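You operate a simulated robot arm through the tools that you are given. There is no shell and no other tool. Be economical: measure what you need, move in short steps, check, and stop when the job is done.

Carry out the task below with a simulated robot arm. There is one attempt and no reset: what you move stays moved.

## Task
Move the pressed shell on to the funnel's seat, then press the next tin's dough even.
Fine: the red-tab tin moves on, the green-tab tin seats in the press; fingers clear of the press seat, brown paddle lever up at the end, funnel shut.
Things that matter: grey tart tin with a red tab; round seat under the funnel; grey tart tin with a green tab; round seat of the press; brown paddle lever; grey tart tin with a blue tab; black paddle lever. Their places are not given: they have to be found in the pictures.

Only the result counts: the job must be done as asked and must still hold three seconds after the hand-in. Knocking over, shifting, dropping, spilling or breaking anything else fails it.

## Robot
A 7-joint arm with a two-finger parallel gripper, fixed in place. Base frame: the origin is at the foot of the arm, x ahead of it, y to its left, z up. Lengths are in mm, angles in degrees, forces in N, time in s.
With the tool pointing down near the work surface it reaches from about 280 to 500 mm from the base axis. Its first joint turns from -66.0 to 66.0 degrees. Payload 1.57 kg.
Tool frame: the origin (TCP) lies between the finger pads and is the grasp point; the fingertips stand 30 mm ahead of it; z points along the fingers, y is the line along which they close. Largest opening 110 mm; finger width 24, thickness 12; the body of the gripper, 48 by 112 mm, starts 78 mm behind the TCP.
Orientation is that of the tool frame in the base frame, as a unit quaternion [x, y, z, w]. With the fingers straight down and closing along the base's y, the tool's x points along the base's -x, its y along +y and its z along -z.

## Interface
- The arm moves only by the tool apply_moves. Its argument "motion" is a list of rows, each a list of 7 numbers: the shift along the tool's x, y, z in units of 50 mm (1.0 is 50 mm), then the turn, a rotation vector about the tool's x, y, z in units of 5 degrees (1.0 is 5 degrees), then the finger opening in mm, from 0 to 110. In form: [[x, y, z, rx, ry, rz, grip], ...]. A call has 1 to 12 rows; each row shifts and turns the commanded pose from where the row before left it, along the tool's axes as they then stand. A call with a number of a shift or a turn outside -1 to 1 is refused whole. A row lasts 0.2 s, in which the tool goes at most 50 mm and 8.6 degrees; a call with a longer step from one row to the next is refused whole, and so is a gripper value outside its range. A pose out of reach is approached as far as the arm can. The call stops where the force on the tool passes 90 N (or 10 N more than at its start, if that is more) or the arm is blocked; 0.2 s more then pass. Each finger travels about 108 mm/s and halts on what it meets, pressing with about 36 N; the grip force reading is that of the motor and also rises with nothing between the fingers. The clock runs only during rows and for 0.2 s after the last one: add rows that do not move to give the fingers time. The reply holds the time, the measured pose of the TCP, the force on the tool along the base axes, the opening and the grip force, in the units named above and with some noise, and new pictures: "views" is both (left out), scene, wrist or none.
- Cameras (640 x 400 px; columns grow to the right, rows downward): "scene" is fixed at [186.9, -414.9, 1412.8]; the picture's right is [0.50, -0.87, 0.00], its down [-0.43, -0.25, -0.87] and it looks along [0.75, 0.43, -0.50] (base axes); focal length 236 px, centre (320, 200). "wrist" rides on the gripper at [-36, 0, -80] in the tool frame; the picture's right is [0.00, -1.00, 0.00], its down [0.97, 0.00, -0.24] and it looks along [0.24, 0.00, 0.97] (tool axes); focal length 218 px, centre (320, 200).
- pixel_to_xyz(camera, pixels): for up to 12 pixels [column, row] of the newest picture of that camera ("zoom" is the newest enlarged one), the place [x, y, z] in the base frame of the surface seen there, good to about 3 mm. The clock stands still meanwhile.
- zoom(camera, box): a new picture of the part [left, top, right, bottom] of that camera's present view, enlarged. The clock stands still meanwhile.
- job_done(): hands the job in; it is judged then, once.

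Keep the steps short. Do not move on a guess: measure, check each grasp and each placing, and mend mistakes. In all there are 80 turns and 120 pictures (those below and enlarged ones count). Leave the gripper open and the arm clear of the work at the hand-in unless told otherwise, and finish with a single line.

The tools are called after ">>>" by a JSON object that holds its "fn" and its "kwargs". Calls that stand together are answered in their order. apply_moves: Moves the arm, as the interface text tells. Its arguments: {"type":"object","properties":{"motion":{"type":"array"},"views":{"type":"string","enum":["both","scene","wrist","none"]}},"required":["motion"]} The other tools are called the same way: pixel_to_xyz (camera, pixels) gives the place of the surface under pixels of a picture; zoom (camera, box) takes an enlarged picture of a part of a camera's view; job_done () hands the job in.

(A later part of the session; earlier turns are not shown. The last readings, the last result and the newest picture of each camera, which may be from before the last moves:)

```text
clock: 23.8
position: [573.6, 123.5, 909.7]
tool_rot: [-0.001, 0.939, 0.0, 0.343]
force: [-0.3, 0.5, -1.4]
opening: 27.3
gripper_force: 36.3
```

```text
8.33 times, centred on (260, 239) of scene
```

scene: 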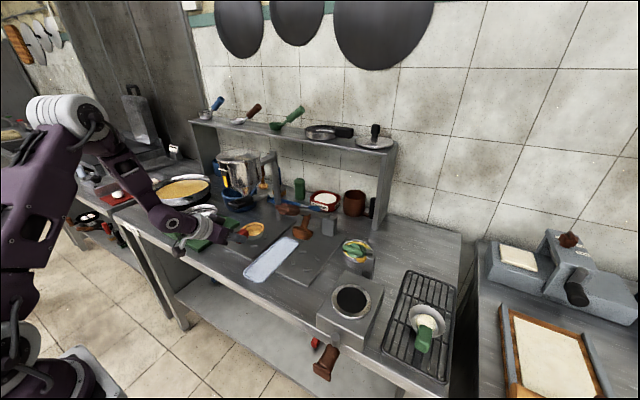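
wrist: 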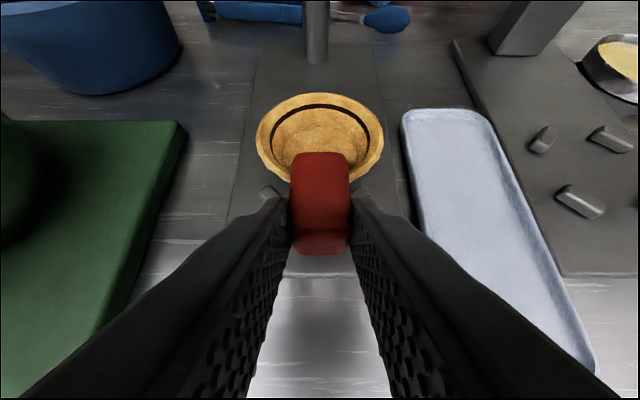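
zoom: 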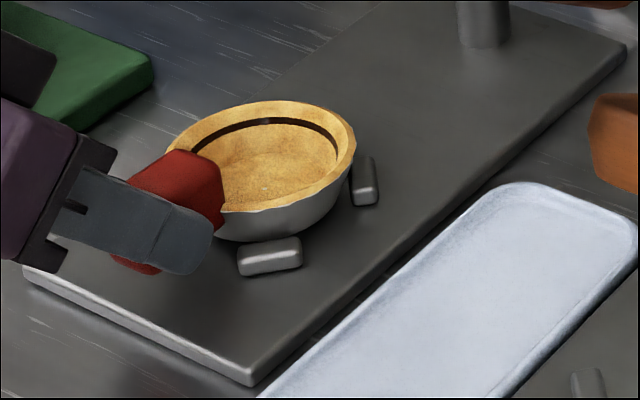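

No contact force at z 909.7. Lower the last few mm.

>>> {"fn": "apply_moves", "kwargs": {"motion": [[0.026, 0, 0.031, 0, 0, 0, 15], [0.013, 0, 0.015, 0, 0, 0, 15], [0, 0, 0, 0, 0, 0, 15]], "views": "wrist"}}

>>> {"fn": "zoom", "kwargs": {"camera": "scene", "box": [230, 215, 290, 263]}}

>>> {"fn": "pixel_to_xyz", "kwargs": {"camera": "wrist", "pixels": [[259, 140], [381, 140], [320, 97], [296, 175], [344, 175]]}}

```text
clock: 24.6
position: [574.7, 123.7, 906.4]
tool_rot: [-0.002, 0.94, 0.001, 0.342]
force: [1.4, 1.5, 1.1]
opening: 27.2
gripper_force: 36.1
```

wrist: 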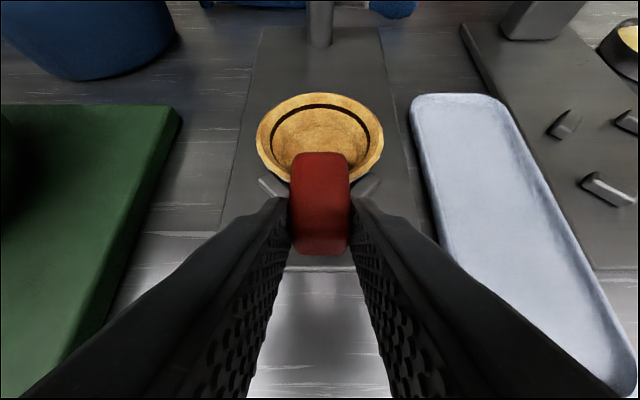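

```text
8.33 times, centred on (260, 239) of scene
```

zoom: 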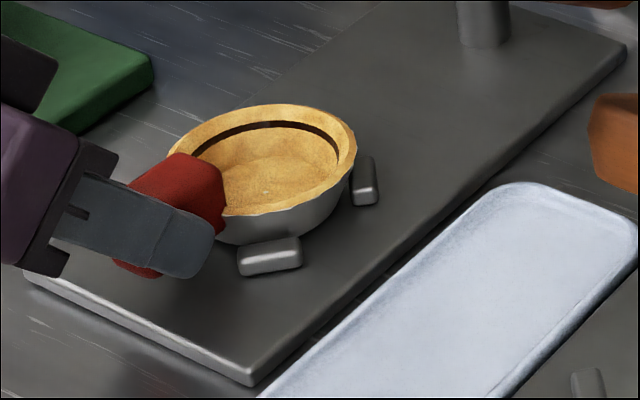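

```text
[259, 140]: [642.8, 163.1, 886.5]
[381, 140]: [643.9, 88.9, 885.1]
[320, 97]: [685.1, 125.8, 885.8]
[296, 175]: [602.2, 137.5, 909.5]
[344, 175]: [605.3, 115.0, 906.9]
```

Rim at z≈886 all around, equal to the seated height at the press; small force. Release gently.

>>> {"fn": "apply_moves", "kwargs": {"motion": [[0, 0, 0, 0, 0, 0, 30], [0, 0, 0, 0, 0, 0, 40], [0, 0, 0, 0, 0, 0, 50], [0, 0, 0, 0, 0, 0, 50]], "views": "wrist"}}

>>> {"fn": "zoom", "kwargs": {"camera": "scene", "box": [230, 215, 290, 263]}}

```text
clock: 25.6
position: [574.0, 125.0, 907.0]
tool_rot: [0.001, 0.94, -0.001, 0.342]
force: [0.8, 0.3, 0.2]
opening: 50.0
gripper_force: 0.0
```

wrist: 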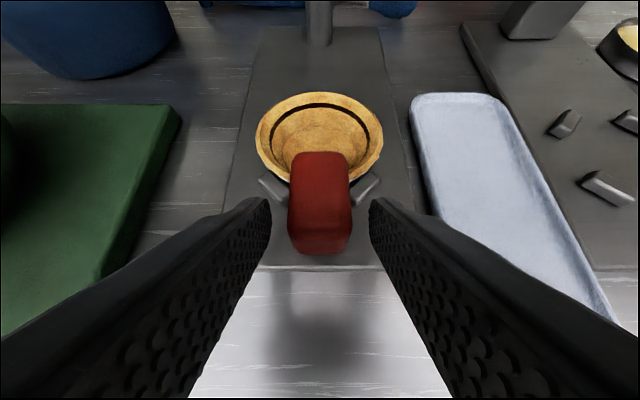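

```text
8.33 times, centred on (260, 239) of scene
```

zoom: 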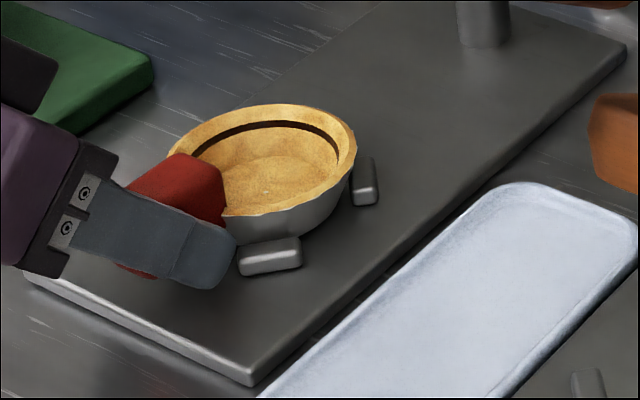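

Seated and released without moving. Retract along the tool axis and check the seat.

>>> {"fn": "apply_moves", "kwargs": {"motion": [[0, 0, -0.4, 0, 0, 0, 50], [0, 0, -0.5, 0, 0, 0, 50], [0, 0, -0.5, 0, 0, 0, 50], [0, 0, 0, 0, 0, 0, 50]], "views": "wrist"}}

>>> {"fn": "zoom", "kwargs": {"camera": "wrist", "box": [220, 50, 420, 220]}}

>>> {"fn": "zoom", "kwargs": {"camera": "scene", "box": [230, 215, 290, 263]}}

```text
clock: 26.6
position: [530.3, 123.9, 961.7]
tool_rot: [-0.001, 0.94, 0.001, 0.341]
force: [0.3, 0.7, -0.5]
opening: 50.1
gripper_force: 0.1
```

wrist: 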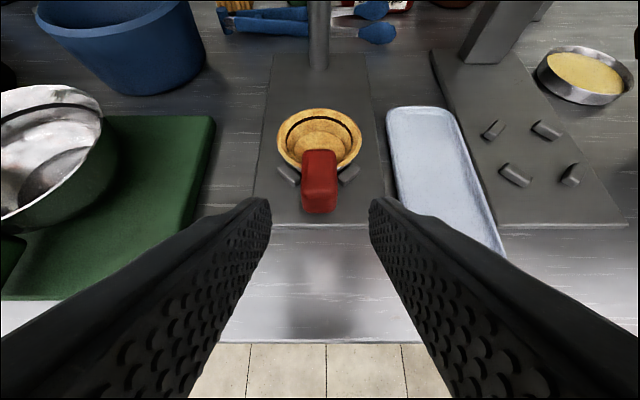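

```text
2.35 times, centred on (320, 135) of wrist
```

zoom: 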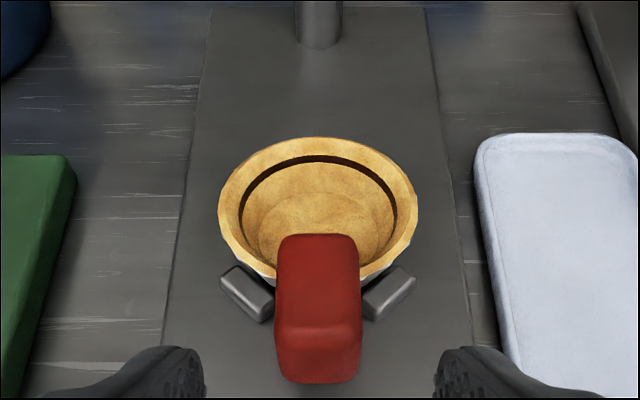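

```text
8.33 times, centred on (260, 239) of scene
```

zoom: 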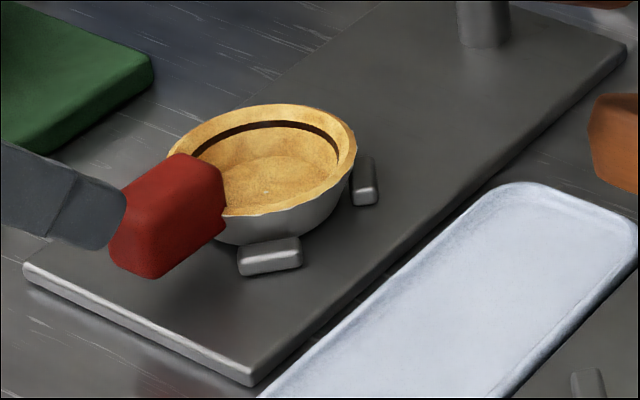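

Red tin sits centred between the pegs. Next, travel to the rack at z≈1010, in front of the handles.

>>> {"fn": "apply_moves", "kwargs": {"motion": [[-0.46, 0, -0.86, 0, 0, 0, 50], [0, -0.9, 0, 0, 0, 0, 50], [0, -0.9, 0, 0, 0, 0, 50], [0, -0.9, 0, 0, 0, 0, 50], [0, -0.9, 0, 0, 0, 0, 50], [0, -0.9, 0, 0, 0, 0, 50], [0, -0.9, 0, 0, 0, 0, 50], [0, 0, 0, 0, 0, 0, 50]], "views": "scene"}}

```text
clock: 28.4
position: [520.4, -145.0, 1006.8]
tool_rot: [-0.002, 0.94, 0.001, 0.342]
force: [-0.2, -0.2, 0.0]
opening: 50.4
gripper_force: 0.0
```

scene: 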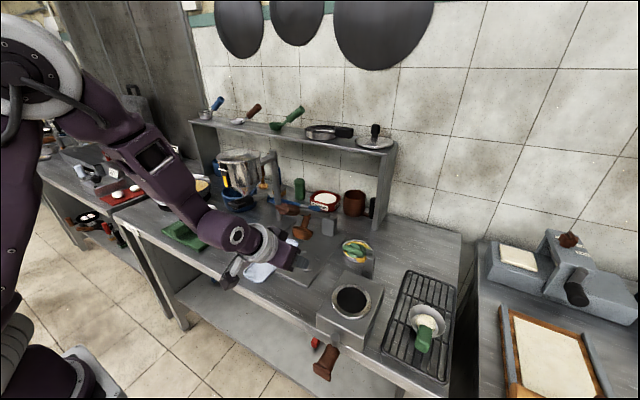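

Continue in −y past the green handle (its underside ≈z 1055, my fingers ≤1020), backing 10 mm for margin.

>>> {"fn": "apply_moves", "kwargs": {"motion": [[0.15, -0.85, -0.13, 0, 0, 0, 50], [0, -0.9, 0, 0, 0, 0, 50], [0, -0.9, 0, 0, 0, 0, 50], [0, -0.9, 0, 0, 0, 0, 50], [0, -0.9, 0, 0, 0, 0, 50], [0, -0.9, 0, 0, 0, 0, 50], [0, -0.6, 0, 0, 0, 0, 50], [0, 0, 0, 0, 0, 0, 50]]}}

```text
clock: 30.2
position: [508.9, -443.5, 1008.8]
tool_rot: [0.0, 0.94, 0.001, 0.341]
force: [-0.4, -0.8, -0.6]
opening: 50.2
gripper_force: 0.0
```

scene: 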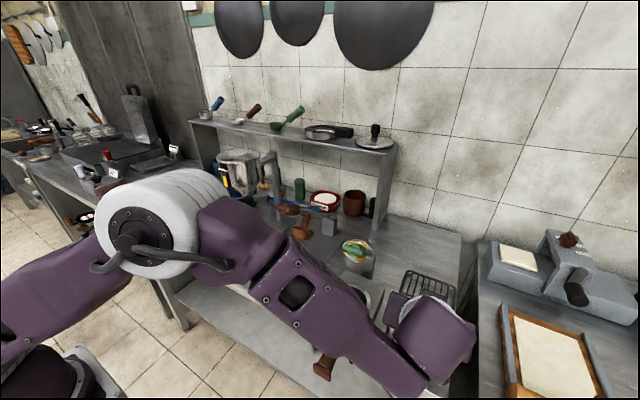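
wrist: 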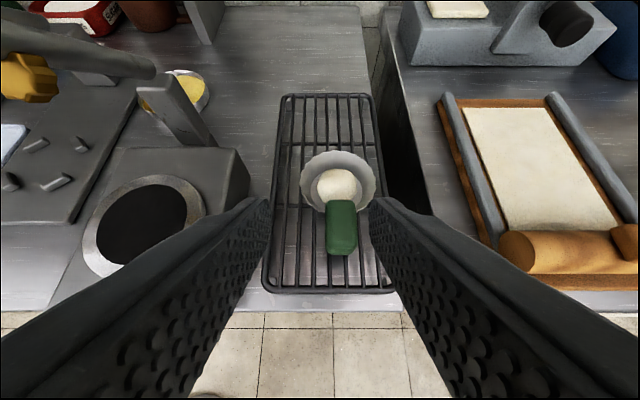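

The green tin is in view at (338,185), tab at (342,228). Measure.

>>> {"fn": "zoom", "kwargs": {"camera": "wrist", "box": [270, 130, 410, 270]}}

>>> {"fn": "pixel_to_xyz", "kwargs": {"camera": "zoom", "pixels": [[140, 230], [475, 230], [310, 110], [320, 330], [330, 440], [265, 440], [390, 440], [265, 350], [385, 350], [330, 540], [300, 220], [100, 500]]}}

```text
2.86 times, centred on (340, 200) of wrist
```

zoom: 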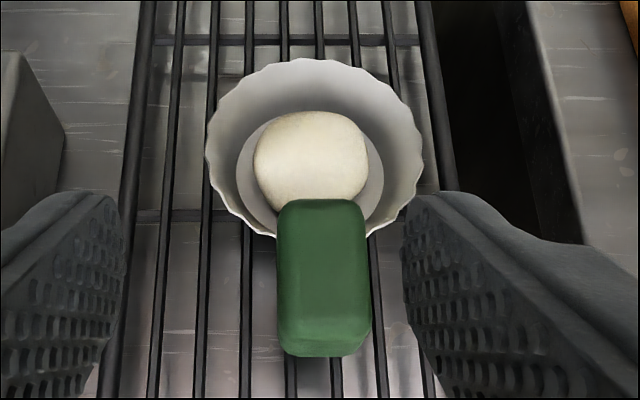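

```text
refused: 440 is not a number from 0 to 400
```

>>> {"fn": "pixel_to_xyz", "kwargs": {"camera": "zoom", "pixels": [[212, 145], [418, 145], [315, 66], [322, 210], [322, 310], [287, 300], [364, 300], [283, 215], [360, 215], [324, 345], [310, 150], [320, 36]]}}

```text
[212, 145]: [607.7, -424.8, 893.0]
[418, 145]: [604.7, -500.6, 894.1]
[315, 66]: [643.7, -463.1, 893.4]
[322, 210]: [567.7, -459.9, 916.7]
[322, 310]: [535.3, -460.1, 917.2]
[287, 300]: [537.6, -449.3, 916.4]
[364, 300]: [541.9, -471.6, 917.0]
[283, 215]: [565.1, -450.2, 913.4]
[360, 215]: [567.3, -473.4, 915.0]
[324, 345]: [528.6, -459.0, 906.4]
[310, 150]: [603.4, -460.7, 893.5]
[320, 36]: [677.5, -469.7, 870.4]
```

Green tin centre (606,−462), rim z 893; tab x 531–568, y≈−461. Tilt back to 45° and go to the pre-grasp (492,−461,954).

>>> {"fn": "apply_moves", "kwargs": {"motion": [[0, 0, 0, 0, -1, 0, 56], [0.5, -0.18, 0.27, 0, 0, 0, 56], [0.5, -0.18, 0.27, 0, 0, 0, 56], [0, 0, 0, 0, 0, 0, 56]], "views": "wrist"}}

>>> {"fn": "zoom", "kwargs": {"camera": "wrist", "box": [240, 80, 400, 240]}}

```text
clock: 31.2
position: [492.6, -462.5, 954.4]
tool_rot: [-0.001, 0.924, 0.001, 0.382]
force: [0.2, -0.3, -1.1]
opening: 56.1
gripper_force: 0.1
```

wrist: 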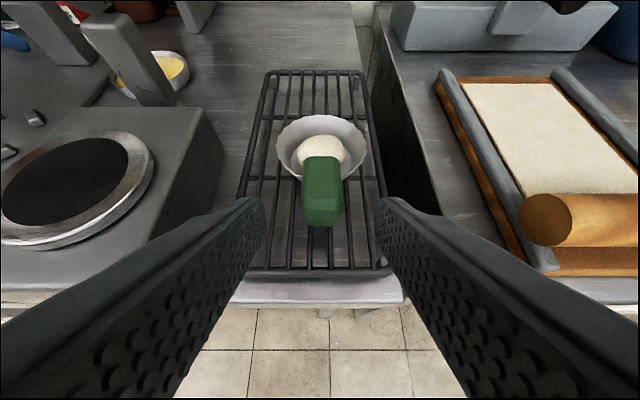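

```text
2.50 times, centred on (320, 160) of wrist
```

zoom: 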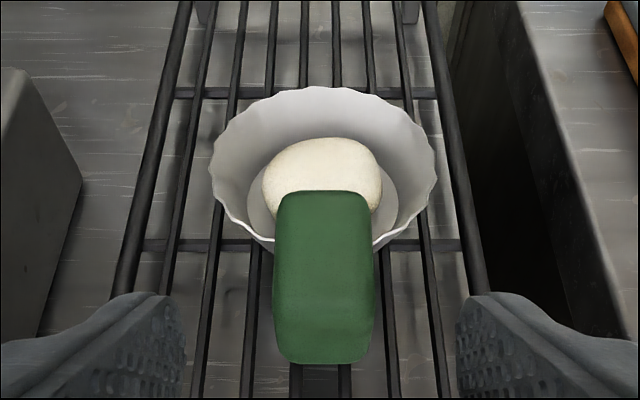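

Aligned (column ≈321). Advance 60 mm along the tool axis.

>>> {"fn": "apply_moves", "kwargs": {"motion": [[0, -0.01, 0.4, 0, 0, 0, 56], [0, 0, 0.4, 0, 0, 0, 56], [0, 0, 0.38, 0, 0, 0, 56], [0, 0, 0, 0, 0, 0, 56]], "views": "wrist"}}

```text
clock: 32.2
position: [535.5, -462.0, 912.2]
tool_rot: [-0.001, 0.923, 0.001, 0.384]
force: [-0.2, -0.3, 0.3]
opening: 55.9
gripper_force: 0.1
```

wrist: 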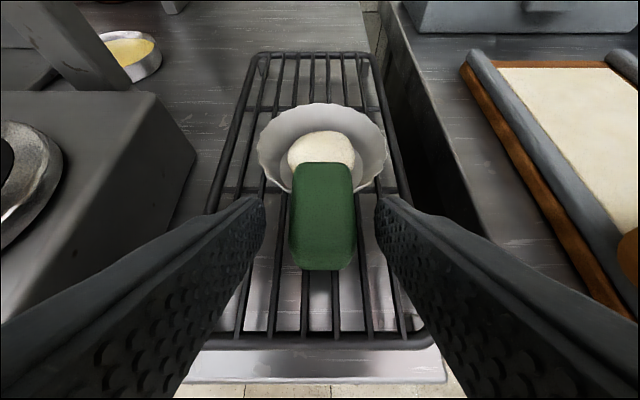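

Tab centred between the pads (column ≈322). Close.

>>> {"fn": "apply_moves", "kwargs": {"motion": [[0, -0.01, 0, 0, 0, 0, 38], [0, 0, 0, 0, 0, 0, 28], [0, 0, 0, 0, 0, 0, 15], [0, 0, 0, 0, 0, 0, 15]], "views": "wrist"}}

```text
clock: 33.2
position: [535.2, -461.2, 912.6]
tool_rot: [0.001, 0.924, -0.001, 0.383]
force: [-0.5, -0.6, 0.0]
opening: 27.6
gripper_force: 35.4
```

wrist: 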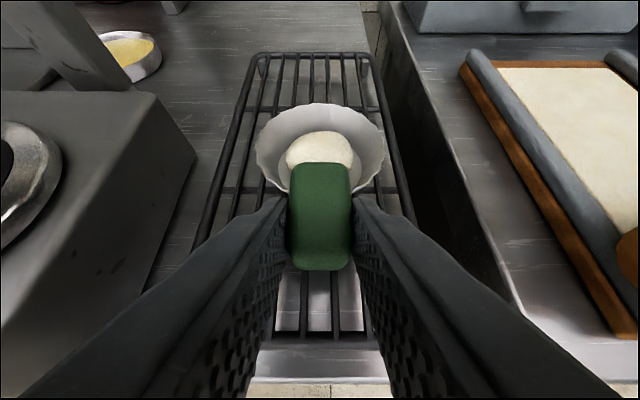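

Gripped (27.6 mm, 36 N). Lift slowly 85 mm.

>>> {"fn": "apply_moves", "kwargs": {"motion": [[-0.1, 0, -0.1, 0, 0, 0, 15], [-0.2, 0, -0.2, 0, 0, 0, 15], [-0.3, 0, -0.3, 0, 0, 0, 15], [-0.3, 0, -0.3, 0, 0, 0, 15], [-0.3, 0, -0.3, 0, 0, 0, 15], [0, 0, 0, 0, 0, 0, 15]], "views": "wrist"}}

>>> {"fn": "pixel_to_xyz", "kwargs": {"camera": "wrist", "pixels": [[256, 145], [383, 145], [320, 105], [120, 80], [80, 30], [40, 20], [10, 70]]}}

```text
clock: 34.6
position: [535.9, -462.0, 996.6]
tool_rot: [0.0, 0.924, 0.0, 0.382]
force: [0.2, -0.6, -2.3]
opening: 27.6
gripper_force: 36.0
```

wrist: 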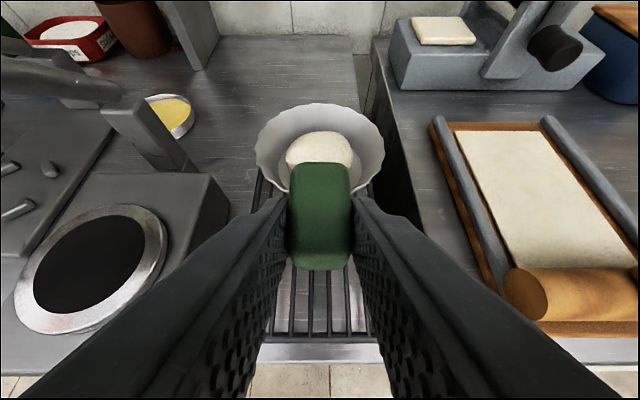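

```text
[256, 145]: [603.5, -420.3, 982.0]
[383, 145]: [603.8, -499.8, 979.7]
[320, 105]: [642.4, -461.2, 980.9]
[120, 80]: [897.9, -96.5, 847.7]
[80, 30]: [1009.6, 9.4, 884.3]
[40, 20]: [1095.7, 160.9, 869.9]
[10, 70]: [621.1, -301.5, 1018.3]
```

Tin is level in the grip. Retract 105 mm toward the base before crossing the green-handled station.

>>> {"fn": "apply_moves", "kwargs": {"motion": [[0.3, 0, -0.3, 0, 0, 0, 15], [0.4, 0, -0.4, 0, 0, 0, 15], [0.4, 0, -0.4, 0, 0, 0, 15], [0.38, 0, -0.38, 0, 0, 0, 15], [0, 0, 0, 0, 0, 0, 15]]}}

```text
clock: 35.8
position: [430.5, -463.0, 997.5]
tool_rot: [-0.001, 0.924, 0.0, 0.383]
force: [-0.6, 0.7, -2.3]
opening: 27.7
gripper_force: 35.8
```

scene: 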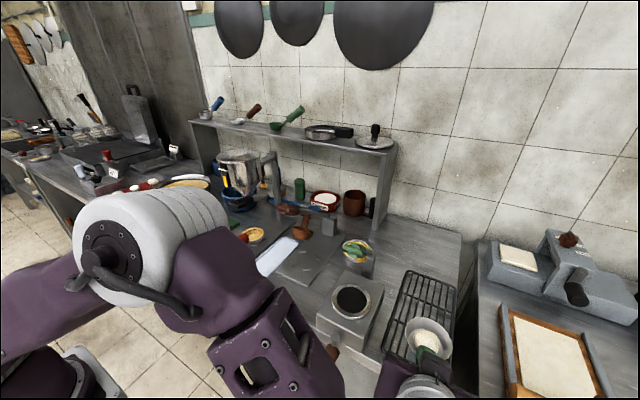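
wrist: 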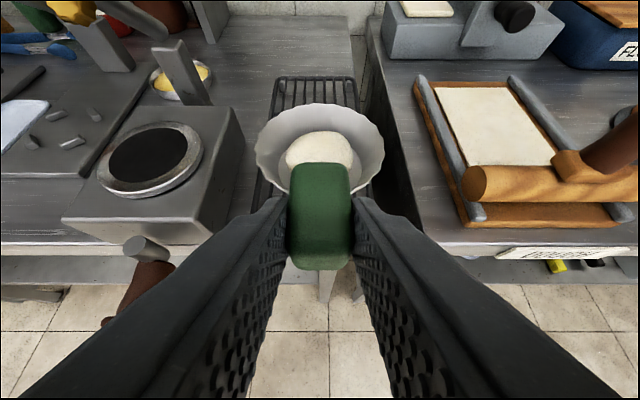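

Tin steady. Move +y 150 mm, then look.

>>> {"fn": "apply_moves", "kwargs": {"motion": [[0, 0.5, 0, 0, 0, 0, 15], [0, 0.6, 0, 0, 0, 0, 15], [0, 0.6, 0, 0, 0, 0, 15], [0, 0.6, 0, 0, 0, 0, 15], [0, 0, 0, 0, 0, 0, 15]]}}

```text
clock: 37.0
position: [430.1, -345.7, 996.9]
tool_rot: [-0.001, 0.924, 0.0, 0.383]
force: [0.1, 0.4, -1.4]
opening: 27.3
gripper_force: 36.4
```

scene: 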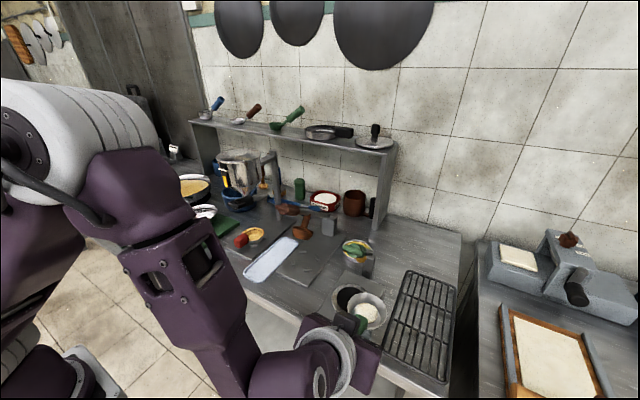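
wrist: 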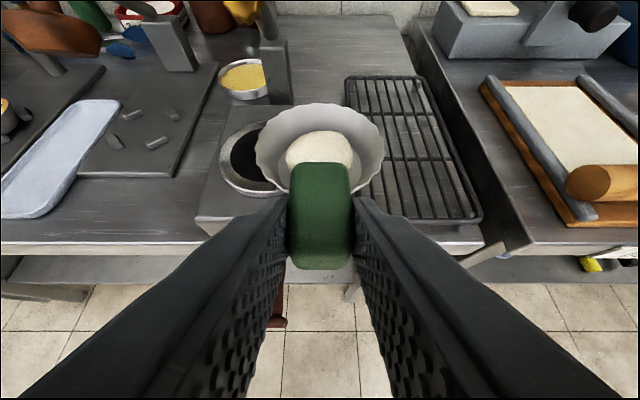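

All clear. Continue to y≈−190.

>>> {"fn": "apply_moves", "kwargs": {"motion": [[0, 0.5, 0, 0, 0, 0, 15], [0, 0.66, 0, 0, 0, 0, 15], [0, 0.66, 0, 0, 0, 0, 15], [0, 0.66, 0, 0, 0, 0, 15], [0, 0.63, 0, 0, 0, 0, 15], [0, 0, 0, 0, 0, 0, 15]]}}

```text
clock: 38.4
position: [437.1, -213.1, 994.3]
tool_rot: [0.001, 0.923, -0.005, 0.384]
force: [0.2, -0.1, -1.5]
opening: 27.5
gripper_force: 35.8
out of reach, approached as far as the arm can: row 5
```

scene: 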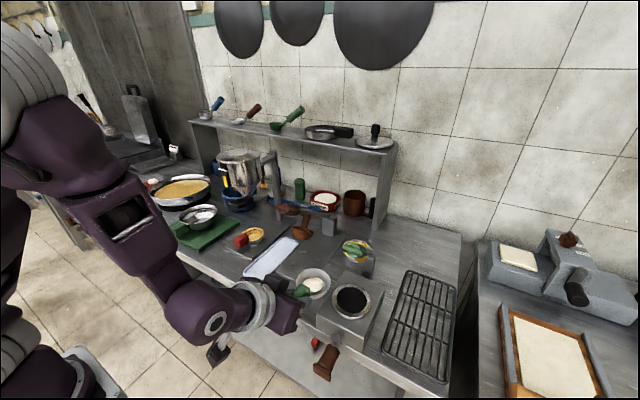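
wrist: 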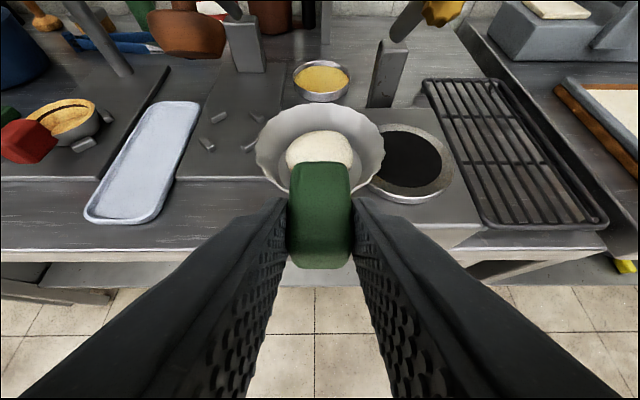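

Inner limit touched; now go outward +80 x and +30 y, into the gap between brown and green stations.

>>> {"fn": "apply_moves", "kwargs": {"motion": [[-0.38, 0, 0.38, 0, 0, 0, 15], [-0.38, 0.3, 0.38, 0, 0, 0, 15], [-0.38, 0.3, 0.38, 0, 0, 0, 15], [0, 0, 0, 0, 0, 0, 15]]}}

```text
clock: 39.4
position: [519.1, -184.7, 994.7]
tool_rot: [-0.001, 0.924, 0.001, 0.383]
force: [0.2, -0.5, -2.1]
opening: 27.5
gripper_force: 36.3
```

scene: 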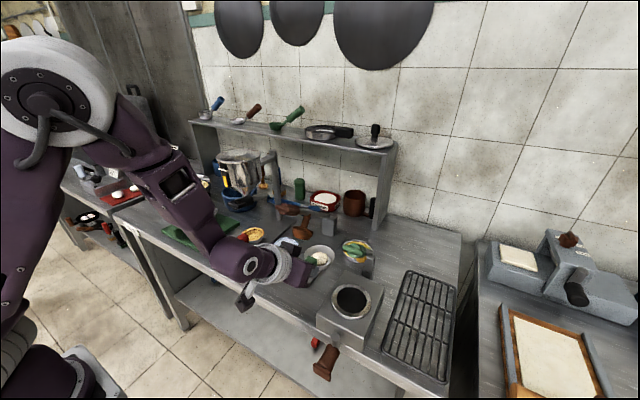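
wrist: 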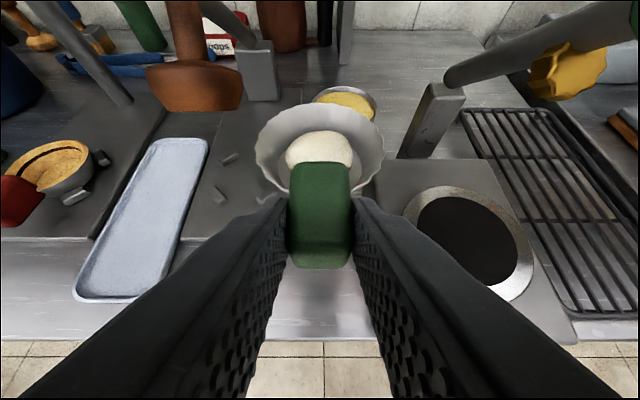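

In the gap. Lower 62 mm here (tin bottom ends ≈z 889, above pegs, and below the plunger at ≈985).

>>> {"fn": "apply_moves", "kwargs": {"motion": [[0.3, 0, 0.3, 0, 0, 0, 15], [0.3, 0, 0.3, 0, 0, 0, 15], [0.28, 0, 0.28, 0, 0, 0, 15], [0, 0, 0, 0, 0, 0, 15]], "views": "wrist"}}

>>> {"fn": "pixel_to_xyz", "kwargs": {"camera": "wrist", "pixels": [[256, 145], [383, 145], [320, 105], [320, 150], [200, 90]]}}

```text
clock: 40.4
position: [518.7, -185.1, 932.5]
tool_rot: [-0.001, 0.924, 0.001, 0.383]
force: [-0.7, -0.2, -1.9]
opening: 27.8
gripper_force: 36.0
```

wrist: 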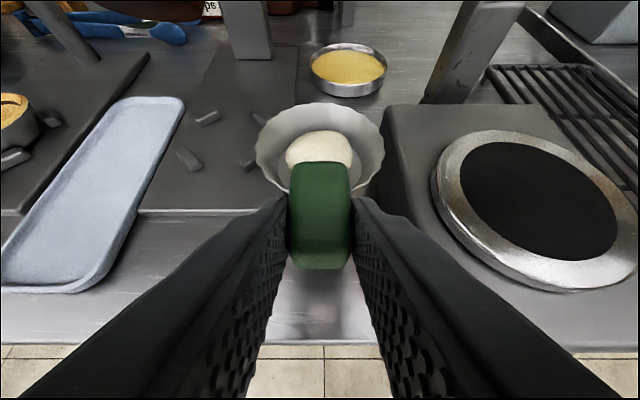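

```text
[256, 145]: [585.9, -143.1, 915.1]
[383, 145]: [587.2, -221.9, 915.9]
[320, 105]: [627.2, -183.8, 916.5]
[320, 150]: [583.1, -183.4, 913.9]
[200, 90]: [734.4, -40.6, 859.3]
```

Move sideways to y≈−95, then forward to x≈575.

>>> {"fn": "apply_moves", "kwargs": {"motion": [[0, 0.5, 0, 0, 0, 0, 15], [0, 0.65, 0, 0, 0, 0, 15], [0, 0.63, 0, 0, 0, 0, 15], [-0.25, 0, 0.25, 0, 0, 0, 15], [-0.3, 0, 0.3, 0, 0, 0, 15], [-0.24, 0, 0.24, 0, 0, 0, 15], [0, 0, 0, 0, 0, 0, 15]], "views": "wrist"}}

>>> {"fn": "zoom", "kwargs": {"camera": "scene", "box": [255, 225, 345, 297]}}

>>> {"fn": "pixel_to_xyz", "kwargs": {"camera": "wrist", "pixels": [[256, 145], [383, 145], [320, 105]]}}

```text
clock: 42.0
position: [576.0, -95.3, 933.4]
tool_rot: [-0.001, 0.924, 0.0, 0.382]
force: [0.6, -0.3, -1.3]
opening: 27.4
gripper_force: 36.2
```

wrist: 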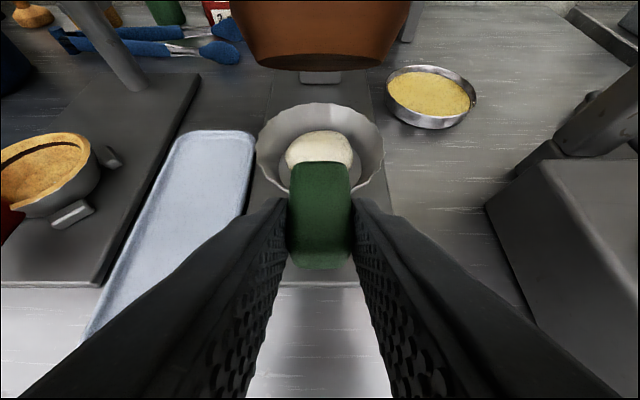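

```text
5.56 times, centred on (300, 261) of scene
```

zoom: 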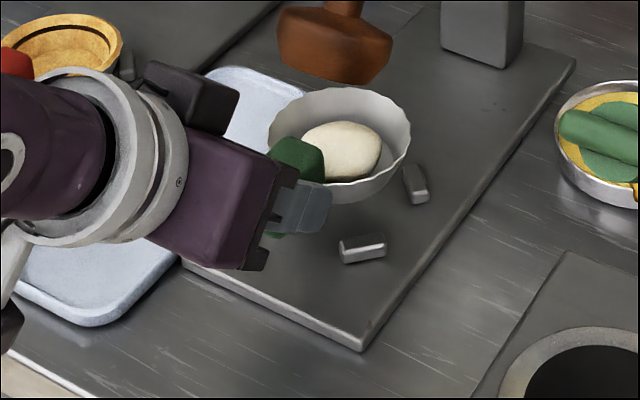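

```text
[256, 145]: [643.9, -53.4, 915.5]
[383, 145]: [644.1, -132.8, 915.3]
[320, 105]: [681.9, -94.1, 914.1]
```

Tin over the press seat, centre ≈(645,−93). Lower 18 mm and check force.

>>> {"fn": "apply_moves", "kwargs": {"motion": [[0.09, 0, 0.09, 0, 0, 0, 15], [0.09, 0, 0.09, 0, 0, 0, 15], [0.075, 0, 0.075, 0, 0, 0, 15], [0, 0, 0, 0, 0, 0, 15]], "views": "none"}}

>>> {"fn": "zoom", "kwargs": {"camera": "scene", "box": [275, 235, 335, 283]}}

```text
clock: 43.0
position: [574.6, -94.5, 914.9]
tool_rot: [0.0, 0.924, -0.001, 0.382]
force: [-0.4, 0.0, -1.5]
opening: 27.7
gripper_force: 36.3
```

```text
8.33 times, centred on (305, 259) of scene
```

zoom: 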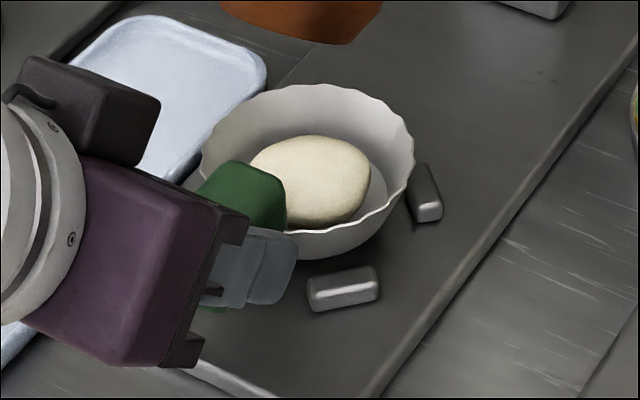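

No contact yet. Lower 4 mm more.

>>> {"fn": "apply_moves", "kwargs": {"motion": [[0.03, 0, 0.03, 0, 0, 0, 15], [0.03, 0, 0.03, 0, 0, 0, 15], [0, 0, 0, 0, 0, 0, 15]], "views": "none"}}

```text
clock: 43.8
position: [574.5, -95.1, 909.4]
tool_rot: [0.0, 0.924, -0.001, 0.383]
force: [-0.2, 1.1, 0.1]
opening: 27.8
gripper_force: 35.7
```

Still free. Last 3–4 mm in tiny steps.

>>> {"fn": "apply_moves", "kwargs": {"motion": [[0.025, 0, 0.025, 0, 0, 0, 15], [0.02, 0, 0.02, 0, 0, 0, 15], [0, 0, 0, 0, 0, 0, 15]], "views": "wrist"}}

>>> {"fn": "pixel_to_xyz", "kwargs": {"camera": "wrist", "pixels": [[256, 145], [383, 145], [320, 105]]}}

>>> {"fn": "zoom", "kwargs": {"camera": "scene", "box": [275, 235, 335, 283]}}

```text
clock: 44.6
position: [576.5, -94.2, 909.3]
tool_rot: [-0.001, 0.923, 0.001, 0.385]
force: [8.7, -1.4, 8.9]
opening: 27.7
gripper_force: 36.2
```

wrist: 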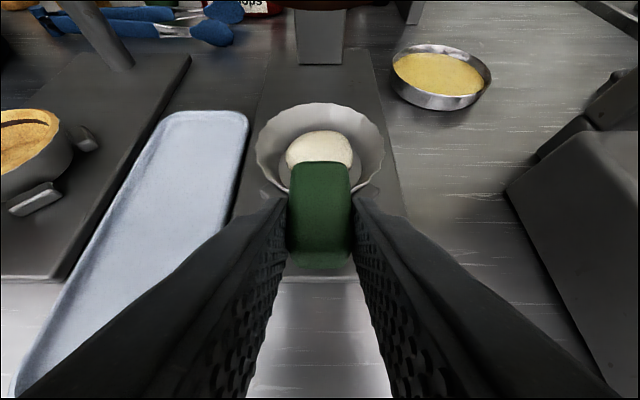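

```text
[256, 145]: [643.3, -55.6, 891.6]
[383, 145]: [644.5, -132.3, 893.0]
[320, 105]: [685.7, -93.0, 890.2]
```

```text
8.33 times, centred on (305, 259) of scene
```

zoom: 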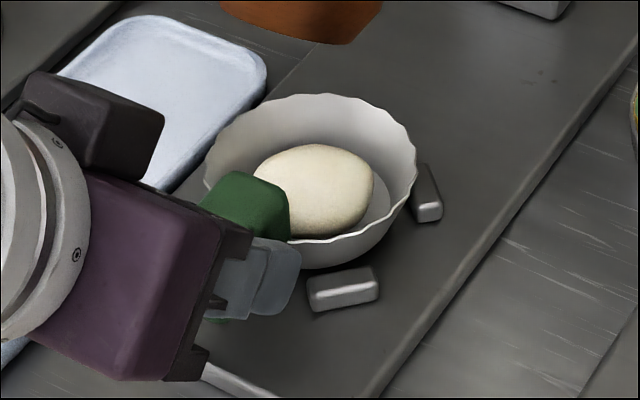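

Force +x and +z evenly: resting on both front pegs. Lift 4 mm, shift +4 mm in x, lower again.

>>> {"fn": "apply_moves", "kwargs": {"motion": [[-0.06, 0, -0.06, 0, 0, 0, 15], [-0.057, 0, 0.057, 0, 0, 0, 15], [0, 0, 0, 0, 0, 0, 15]], "views": "none"}}

>>> {"fn": "apply_moves", "kwargs": {"motion": [[0.04, 0, 0.04, 0, 0, 0, 15], [0.03, 0, 0.03, 0, 0, 0, 15], [0, 0, 0, 0, 0, 0, 15]], "views": "none"}}

```text
clock: 45.4
position: [577.7, -95.9, 911.1]
tool_rot: [0.0, 0.924, 0.001, 0.382]
force: [-0.6, 1.5, -2.3]
opening: 27.7
gripper_force: 36.7
```

```text
clock: 46.2
position: [580.1, -95.1, 906.2]
tool_rot: [0.0, 0.924, 0.0, 0.382]
force: [-0.2, -0.4, -3.6]
opening: 27.5
gripper_force: 36.1
```

Slipping in: z 906.2 without upward force. Check the level, then lower a bit more.

>>> {"fn": "apply_moves", "kwargs": {"motion": [[0.02, 0, 0.02, 0, 0, 0, 15], [0.015, 0, 0.015, 0, 0, 0, 15], [0, 0, 0, 0, 0, 0, 15]], "views": "wrist"}}

>>> {"fn": "pixel_to_xyz", "kwargs": {"camera": "wrist", "pixels": [[256, 145], [383, 145], [320, 105]]}}

>>> {"fn": "zoom", "kwargs": {"camera": "scene", "box": [275, 235, 335, 283]}}

```text
clock: 47.0
position: [580.1, -94.7, 903.0]
tool_rot: [0.0, 0.924, 0.0, 0.383]
force: [0.5, -0.6, -1.0]
opening: 27.5
gripper_force: 36.6
```

wrist: 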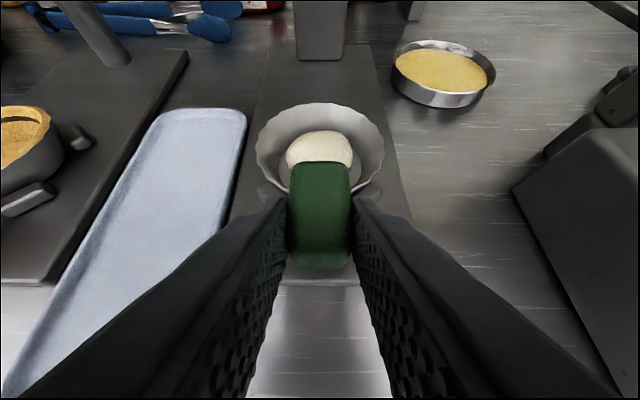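

```text
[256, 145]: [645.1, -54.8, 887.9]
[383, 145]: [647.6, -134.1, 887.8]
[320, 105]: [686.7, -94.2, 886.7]
```

```text
8.33 times, centred on (305, 259) of scene
```

zoom: 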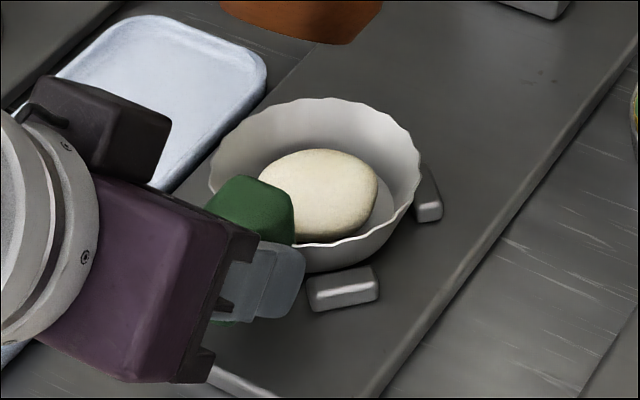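

Rim at 887–888, nearly down. One more 1.5 mm to touch, then release.

>>> {"fn": "apply_moves", "kwargs": {"motion": [[0.02, 0, 0.02, 0, 0, 0, 15], [0, 0, 0, 0, 0, 0, 15]], "views": "none"}}

```text
clock: 47.6
position: [579.7, -94.6, 904.1]
tool_rot: [-0.001, 0.924, 0.001, 0.384]
force: [3.5, -0.5, 3.6]
opening: 27.8
gripper_force: 35.8
```

Gentle contact. Release slowly.

>>> {"fn": "apply_moves", "kwargs": {"motion": [[0, 0, 0, 0, 0, 0, 30], [0, 0, 0, 0, 0, 0, 40], [0, 0, 0, 0, 0, 0, 50], [0, 0, 0, 0, 0, 0, 50]], "views": "wrist"}}

>>> {"fn": "zoom", "kwargs": {"camera": "scene", "box": [275, 235, 335, 283]}}

>>> {"fn": "pixel_to_xyz", "kwargs": {"camera": "wrist", "pixels": [[256, 145], [383, 145], [320, 105]]}}

```text
clock: 48.6
position: [578.6, -94.5, 902.0]
tool_rot: [0.0, 0.924, 0.0, 0.383]
force: [-0.3, 0.2, 0.5]
opening: 50.2
gripper_force: 0.0
```

wrist: 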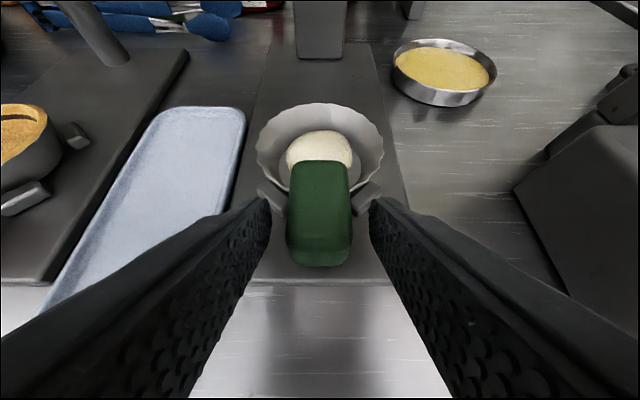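

```text
8.33 times, centred on (305, 259) of scene
```

zoom: 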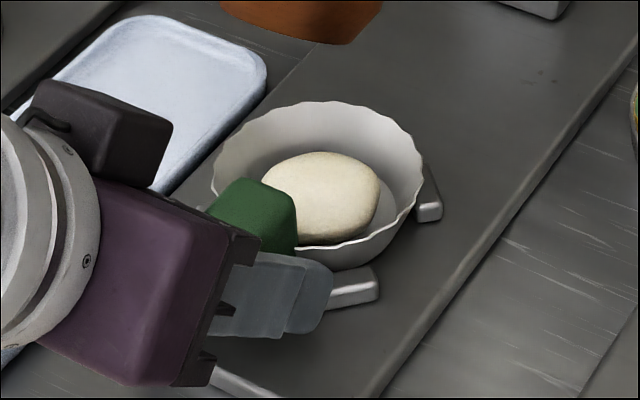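

```text
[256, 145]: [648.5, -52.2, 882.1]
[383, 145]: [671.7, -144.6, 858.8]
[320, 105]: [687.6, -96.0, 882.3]
```

Seated. Retract along the tool axis and check it.

>>> {"fn": "apply_moves", "kwargs": {"motion": [[0, 0, -0.4, 0, 0, 0, 50], [0, 0, -0.5, 0, 0, 0, 50], [0, 0, -0.4, 0, 0, 0, 50], [0, 0, 0, 0, 0, 0, 50]], "views": "wrist"}}

>>> {"fn": "zoom", "kwargs": {"camera": "wrist", "box": [220, 50, 420, 220]}}

>>> {"fn": "zoom", "kwargs": {"camera": "scene", "box": [265, 190, 345, 280]}}

>>> {"fn": "pixel_to_xyz", "kwargs": {"camera": "zoom", "pixels": [[110, 80], [70, 85], [180, 95], [230, 105], [330, 180], [200, 180], [240, 290], [330, 280]]}}

```text
clock: 49.6
position: [533.0, -94.7, 948.9]
tool_rot: [0.0, 0.924, 0.0, 0.383]
force: [0.2, 0.7, -0.2]
opening: 50.2
gripper_force: 0.1
```

wrist: 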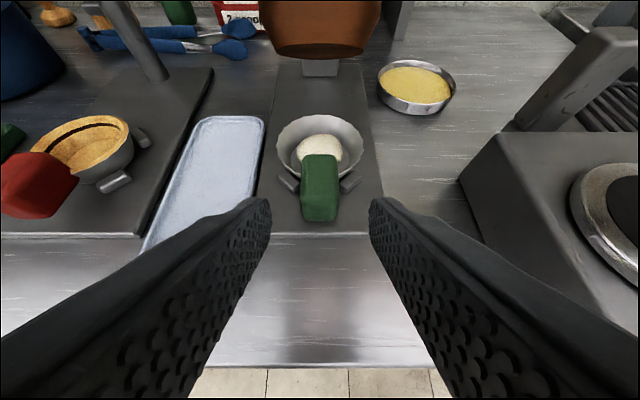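

```text
2.35 times, centred on (320, 135) of wrist
```

zoom: 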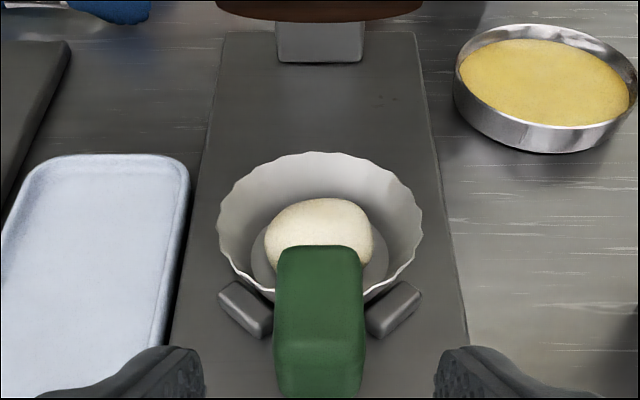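

```text
4.44 times, centred on (305, 235) of scene
```

zoom: 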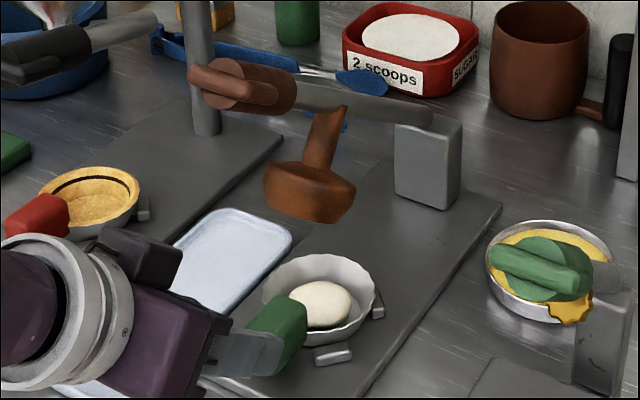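

```text
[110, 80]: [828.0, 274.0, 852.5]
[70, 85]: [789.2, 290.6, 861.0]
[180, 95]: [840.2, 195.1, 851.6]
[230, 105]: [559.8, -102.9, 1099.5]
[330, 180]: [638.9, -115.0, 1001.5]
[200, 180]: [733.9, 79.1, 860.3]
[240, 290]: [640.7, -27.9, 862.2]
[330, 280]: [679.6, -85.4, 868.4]
```

Green tin sits well, lever still up. Next go up through the free corridor at y≈−27 with closed fingers, to come above the brown handle.

>>> {"fn": "apply_moves", "kwargs": {"motion": [[0, 0.68, 0, 0, 0, 0, 20], [0, 0.68, 0, 0, 0, 0, 5], [-0.594, 0, -0.537, 0, 0, 0, 0], [-0.594, 0, -0.537, 0, 0, 0, 0], [-0.594, 0, -0.537, 0, 0, 0, 0], [-0.594, 0, -0.537, 0, 0, 0, 0], [-0.594, 0, -0.537, 0, 0, 0, 0], [-0.594, 0, -0.537, 0, 0, 0, 0], [0, 0, 0, 0, 0, 0, 0]], "views": "wrist"}}

```text
clock: 51.6
position: [544.4, -27.1, 1187.8]
tool_rot: [0.0, 0.924, 0.0, 0.382]
force: [0.0, -1.3, 0.5]
opening: 0.0
gripper_force: 21.3
```

wrist: 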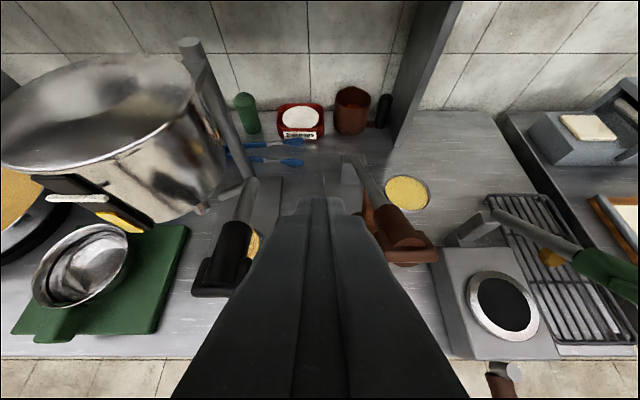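

I see the brown handle at (400,235) with its cross paddle at the near end. Measure it.

>>> {"fn": "zoom", "kwargs": {"camera": "wrist", "box": [330, 140, 450, 280]}}

>>> {"fn": "pixel_to_xyz", "kwargs": {"camera": "wrist", "pixels": [[352, 160], [370, 185], [385, 210], [395, 228], [405, 243], [412, 256], [390, 255], [434, 252], [412, 262], [380, 235], [415, 225]]}}

```text
2.86 times, centred on (390, 210) of wrist
```

zoom: 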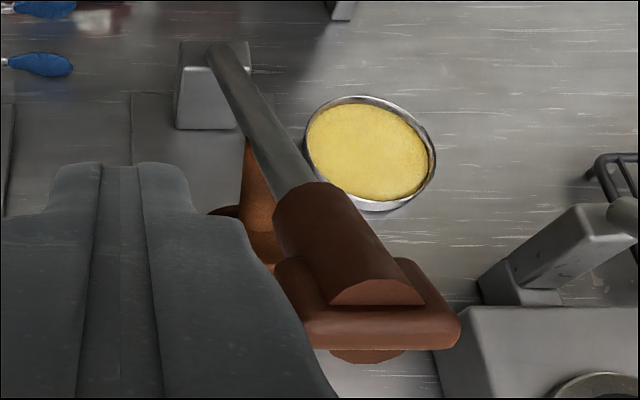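

```text
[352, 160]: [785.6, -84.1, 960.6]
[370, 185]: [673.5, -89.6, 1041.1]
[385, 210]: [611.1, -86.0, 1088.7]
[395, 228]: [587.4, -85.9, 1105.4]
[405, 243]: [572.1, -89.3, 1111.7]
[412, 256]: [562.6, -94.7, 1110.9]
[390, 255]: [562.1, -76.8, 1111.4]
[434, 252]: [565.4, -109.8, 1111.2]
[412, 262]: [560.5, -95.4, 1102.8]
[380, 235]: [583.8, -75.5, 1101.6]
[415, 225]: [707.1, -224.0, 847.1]
```

Paddle top at (565–575, −94, 1111); lever pivot ≈(795,−94,957), so pressed ≈ rod level with the paddle near (520,955). I bring the closed fingertips just above the paddle.

>>> {"fn": "apply_moves", "kwargs": {"motion": [[-0.127, -0.67, 0.127, 0, 0, 0, 0], [-0.127, -0.67, 0.127, 0, 0, 0, 0], [0.21, 0, 0.21, 0, 0, 0, 0], [0.21, 0, 0.21, 0, 0, 0, 0], [0, 0, 0, 0, 0, 0, 0]]}}

>>> {"fn": "zoom", "kwargs": {"camera": "scene", "box": [230, 170, 350, 280]}}

```text
clock: 52.8
position: [561.7, -93.7, 1159.9]
tool_rot: [-0.001, 0.924, 0.0, 0.383]
force: [-0.4, -0.9, -0.1]
opening: 0.0
gripper_force: 21.7
```

scene: 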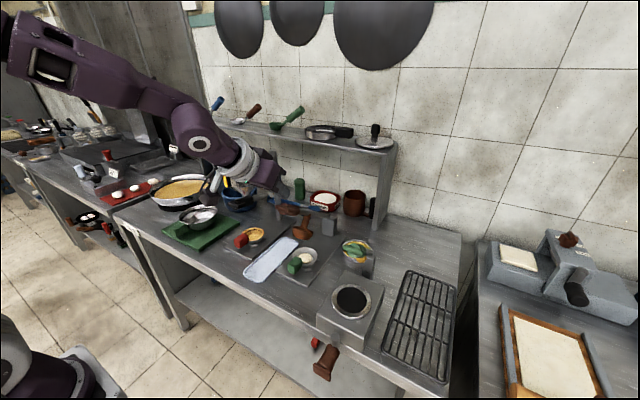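
wrist: 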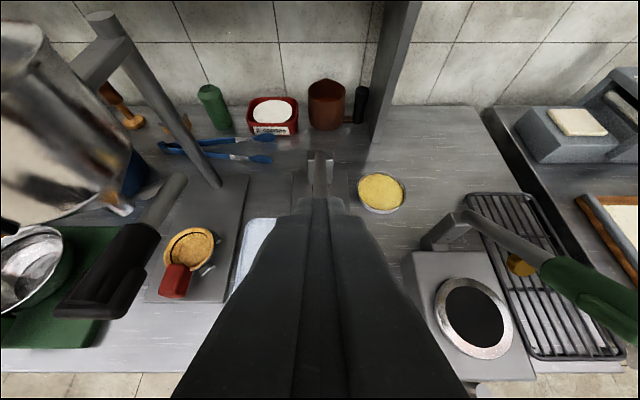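

```text
3.64 times, centred on (290, 225) of scene
```

zoom: 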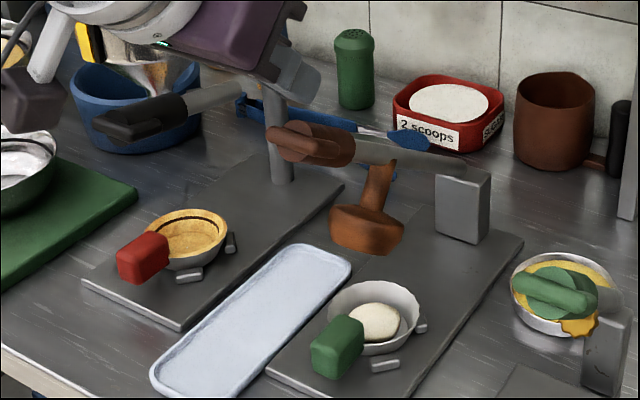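

Fingertips are 17 mm above the paddle. Touch and follow the first 12° of the arc, then check that the lever follows.

>>> {"fn": "apply_moves", "kwargs": {"motion": [[0.12, 0, 0.12, 0, 0, 0, 0], [0.12, 0, 0.12, 0, 0, 0, 0], [0.184, 0, 0.038, 0, 0, 0, 0], [0.184, 0, 0.038, 0, 0, 0, 0], [0.18, 0, 0.051, 0, 0, 0, 0], [0.18, 0, 0.051, 0, 0, 0, 0], [0.178, 0, 0.063, 0, 0, 0, 0], [0.178, 0, 0.063, 0, 0, 0, 0], [0, 0, 0, 0, 0, 0, 0]], "views": "scene"}}

>>> {"fn": "zoom", "kwargs": {"camera": "scene", "box": [230, 170, 350, 280]}}

```text
clock: 54.8
position: [535.1, -93.9, 1092.3]
tool_rot: [-0.001, 0.924, 0.001, 0.383]
force: [-0.5, 0.3, -0.4]
opening: 0.1
gripper_force: 21.9
```

scene: 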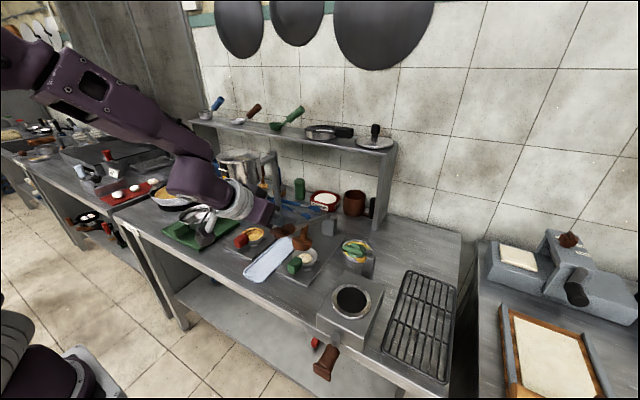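

```text
3.64 times, centred on (290, 225) of scene
```

zoom: 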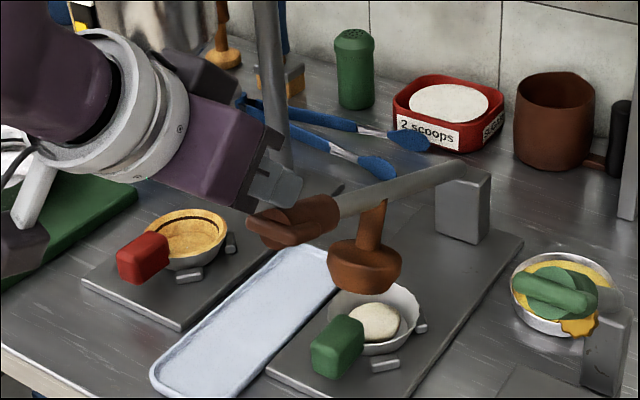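

The lever follows with almost no force. Continue the next 12°.

>>> {"fn": "apply_moves", "kwargs": {"motion": [[0.173, 0, 0.076, 0, 0, 0, 0], [0.173, 0, 0.076, 0, 0, 0, 0], [0.167, 0, 0.088, 0, 0, 0, 0], [0.167, 0, 0.088, 0, 0, 0, 0], [0.16, 0, 0.098, 0, 0, 0, 0], [0.16, 0, 0.098, 0, 0, 0, 0], [0, 0, 0, 0, 0, 0, 0]], "views": "none"}}

>>> {"fn": "zoom", "kwargs": {"camera": "scene", "box": [230, 170, 350, 280]}}

```text
clock: 56.4
position: [518.3, -93.6, 1038.7]
tool_rot: [-0.001, 0.924, 0.0, 0.383]
force: [0.6, 0.6, -0.2]
opening: 0.1
gripper_force: 21.5
```

```text
3.64 times, centred on (290, 225) of scene
```

zoom: 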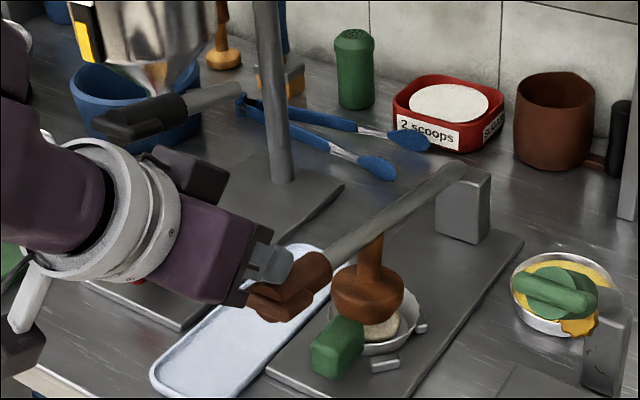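

Lever is moving with the fingers, plunger just above the dough. Continue in small steps, watching the force.

>>> {"fn": "apply_moves", "kwargs": {"motion": [[0.152, 0, 0.11, 0, 0, 0, 0], [0.152, 0, 0.11, 0, 0, 0, 0], [0.146, 0, 0.12, 0, 0, 0, 0], [0.146, 0, 0.12, 0, 0, 0, 0], [0, 0, 0, 0, 0, 0, 0]], "views": "none"}}

>>> {"fn": "zoom", "kwargs": {"camera": "scene", "box": [230, 170, 350, 280]}}

```text
clock: 57.0
position: [523.0, -94.6, 1032.1]
tool_rot: [-0.004, 0.919, -0.006, 0.394]
force: [4.1, 0.3, 14.3]
opening: 0.0
gripper_force: 21.6
stopped in row 2: the force on the tool passed its limit (the readings are from after the stop); the commanded pose is now the measured one
```

```text
3.64 times, centred on (290, 225) of scene
```

zoom: 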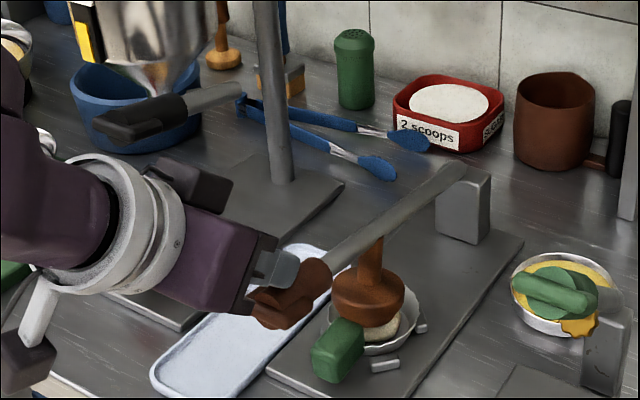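

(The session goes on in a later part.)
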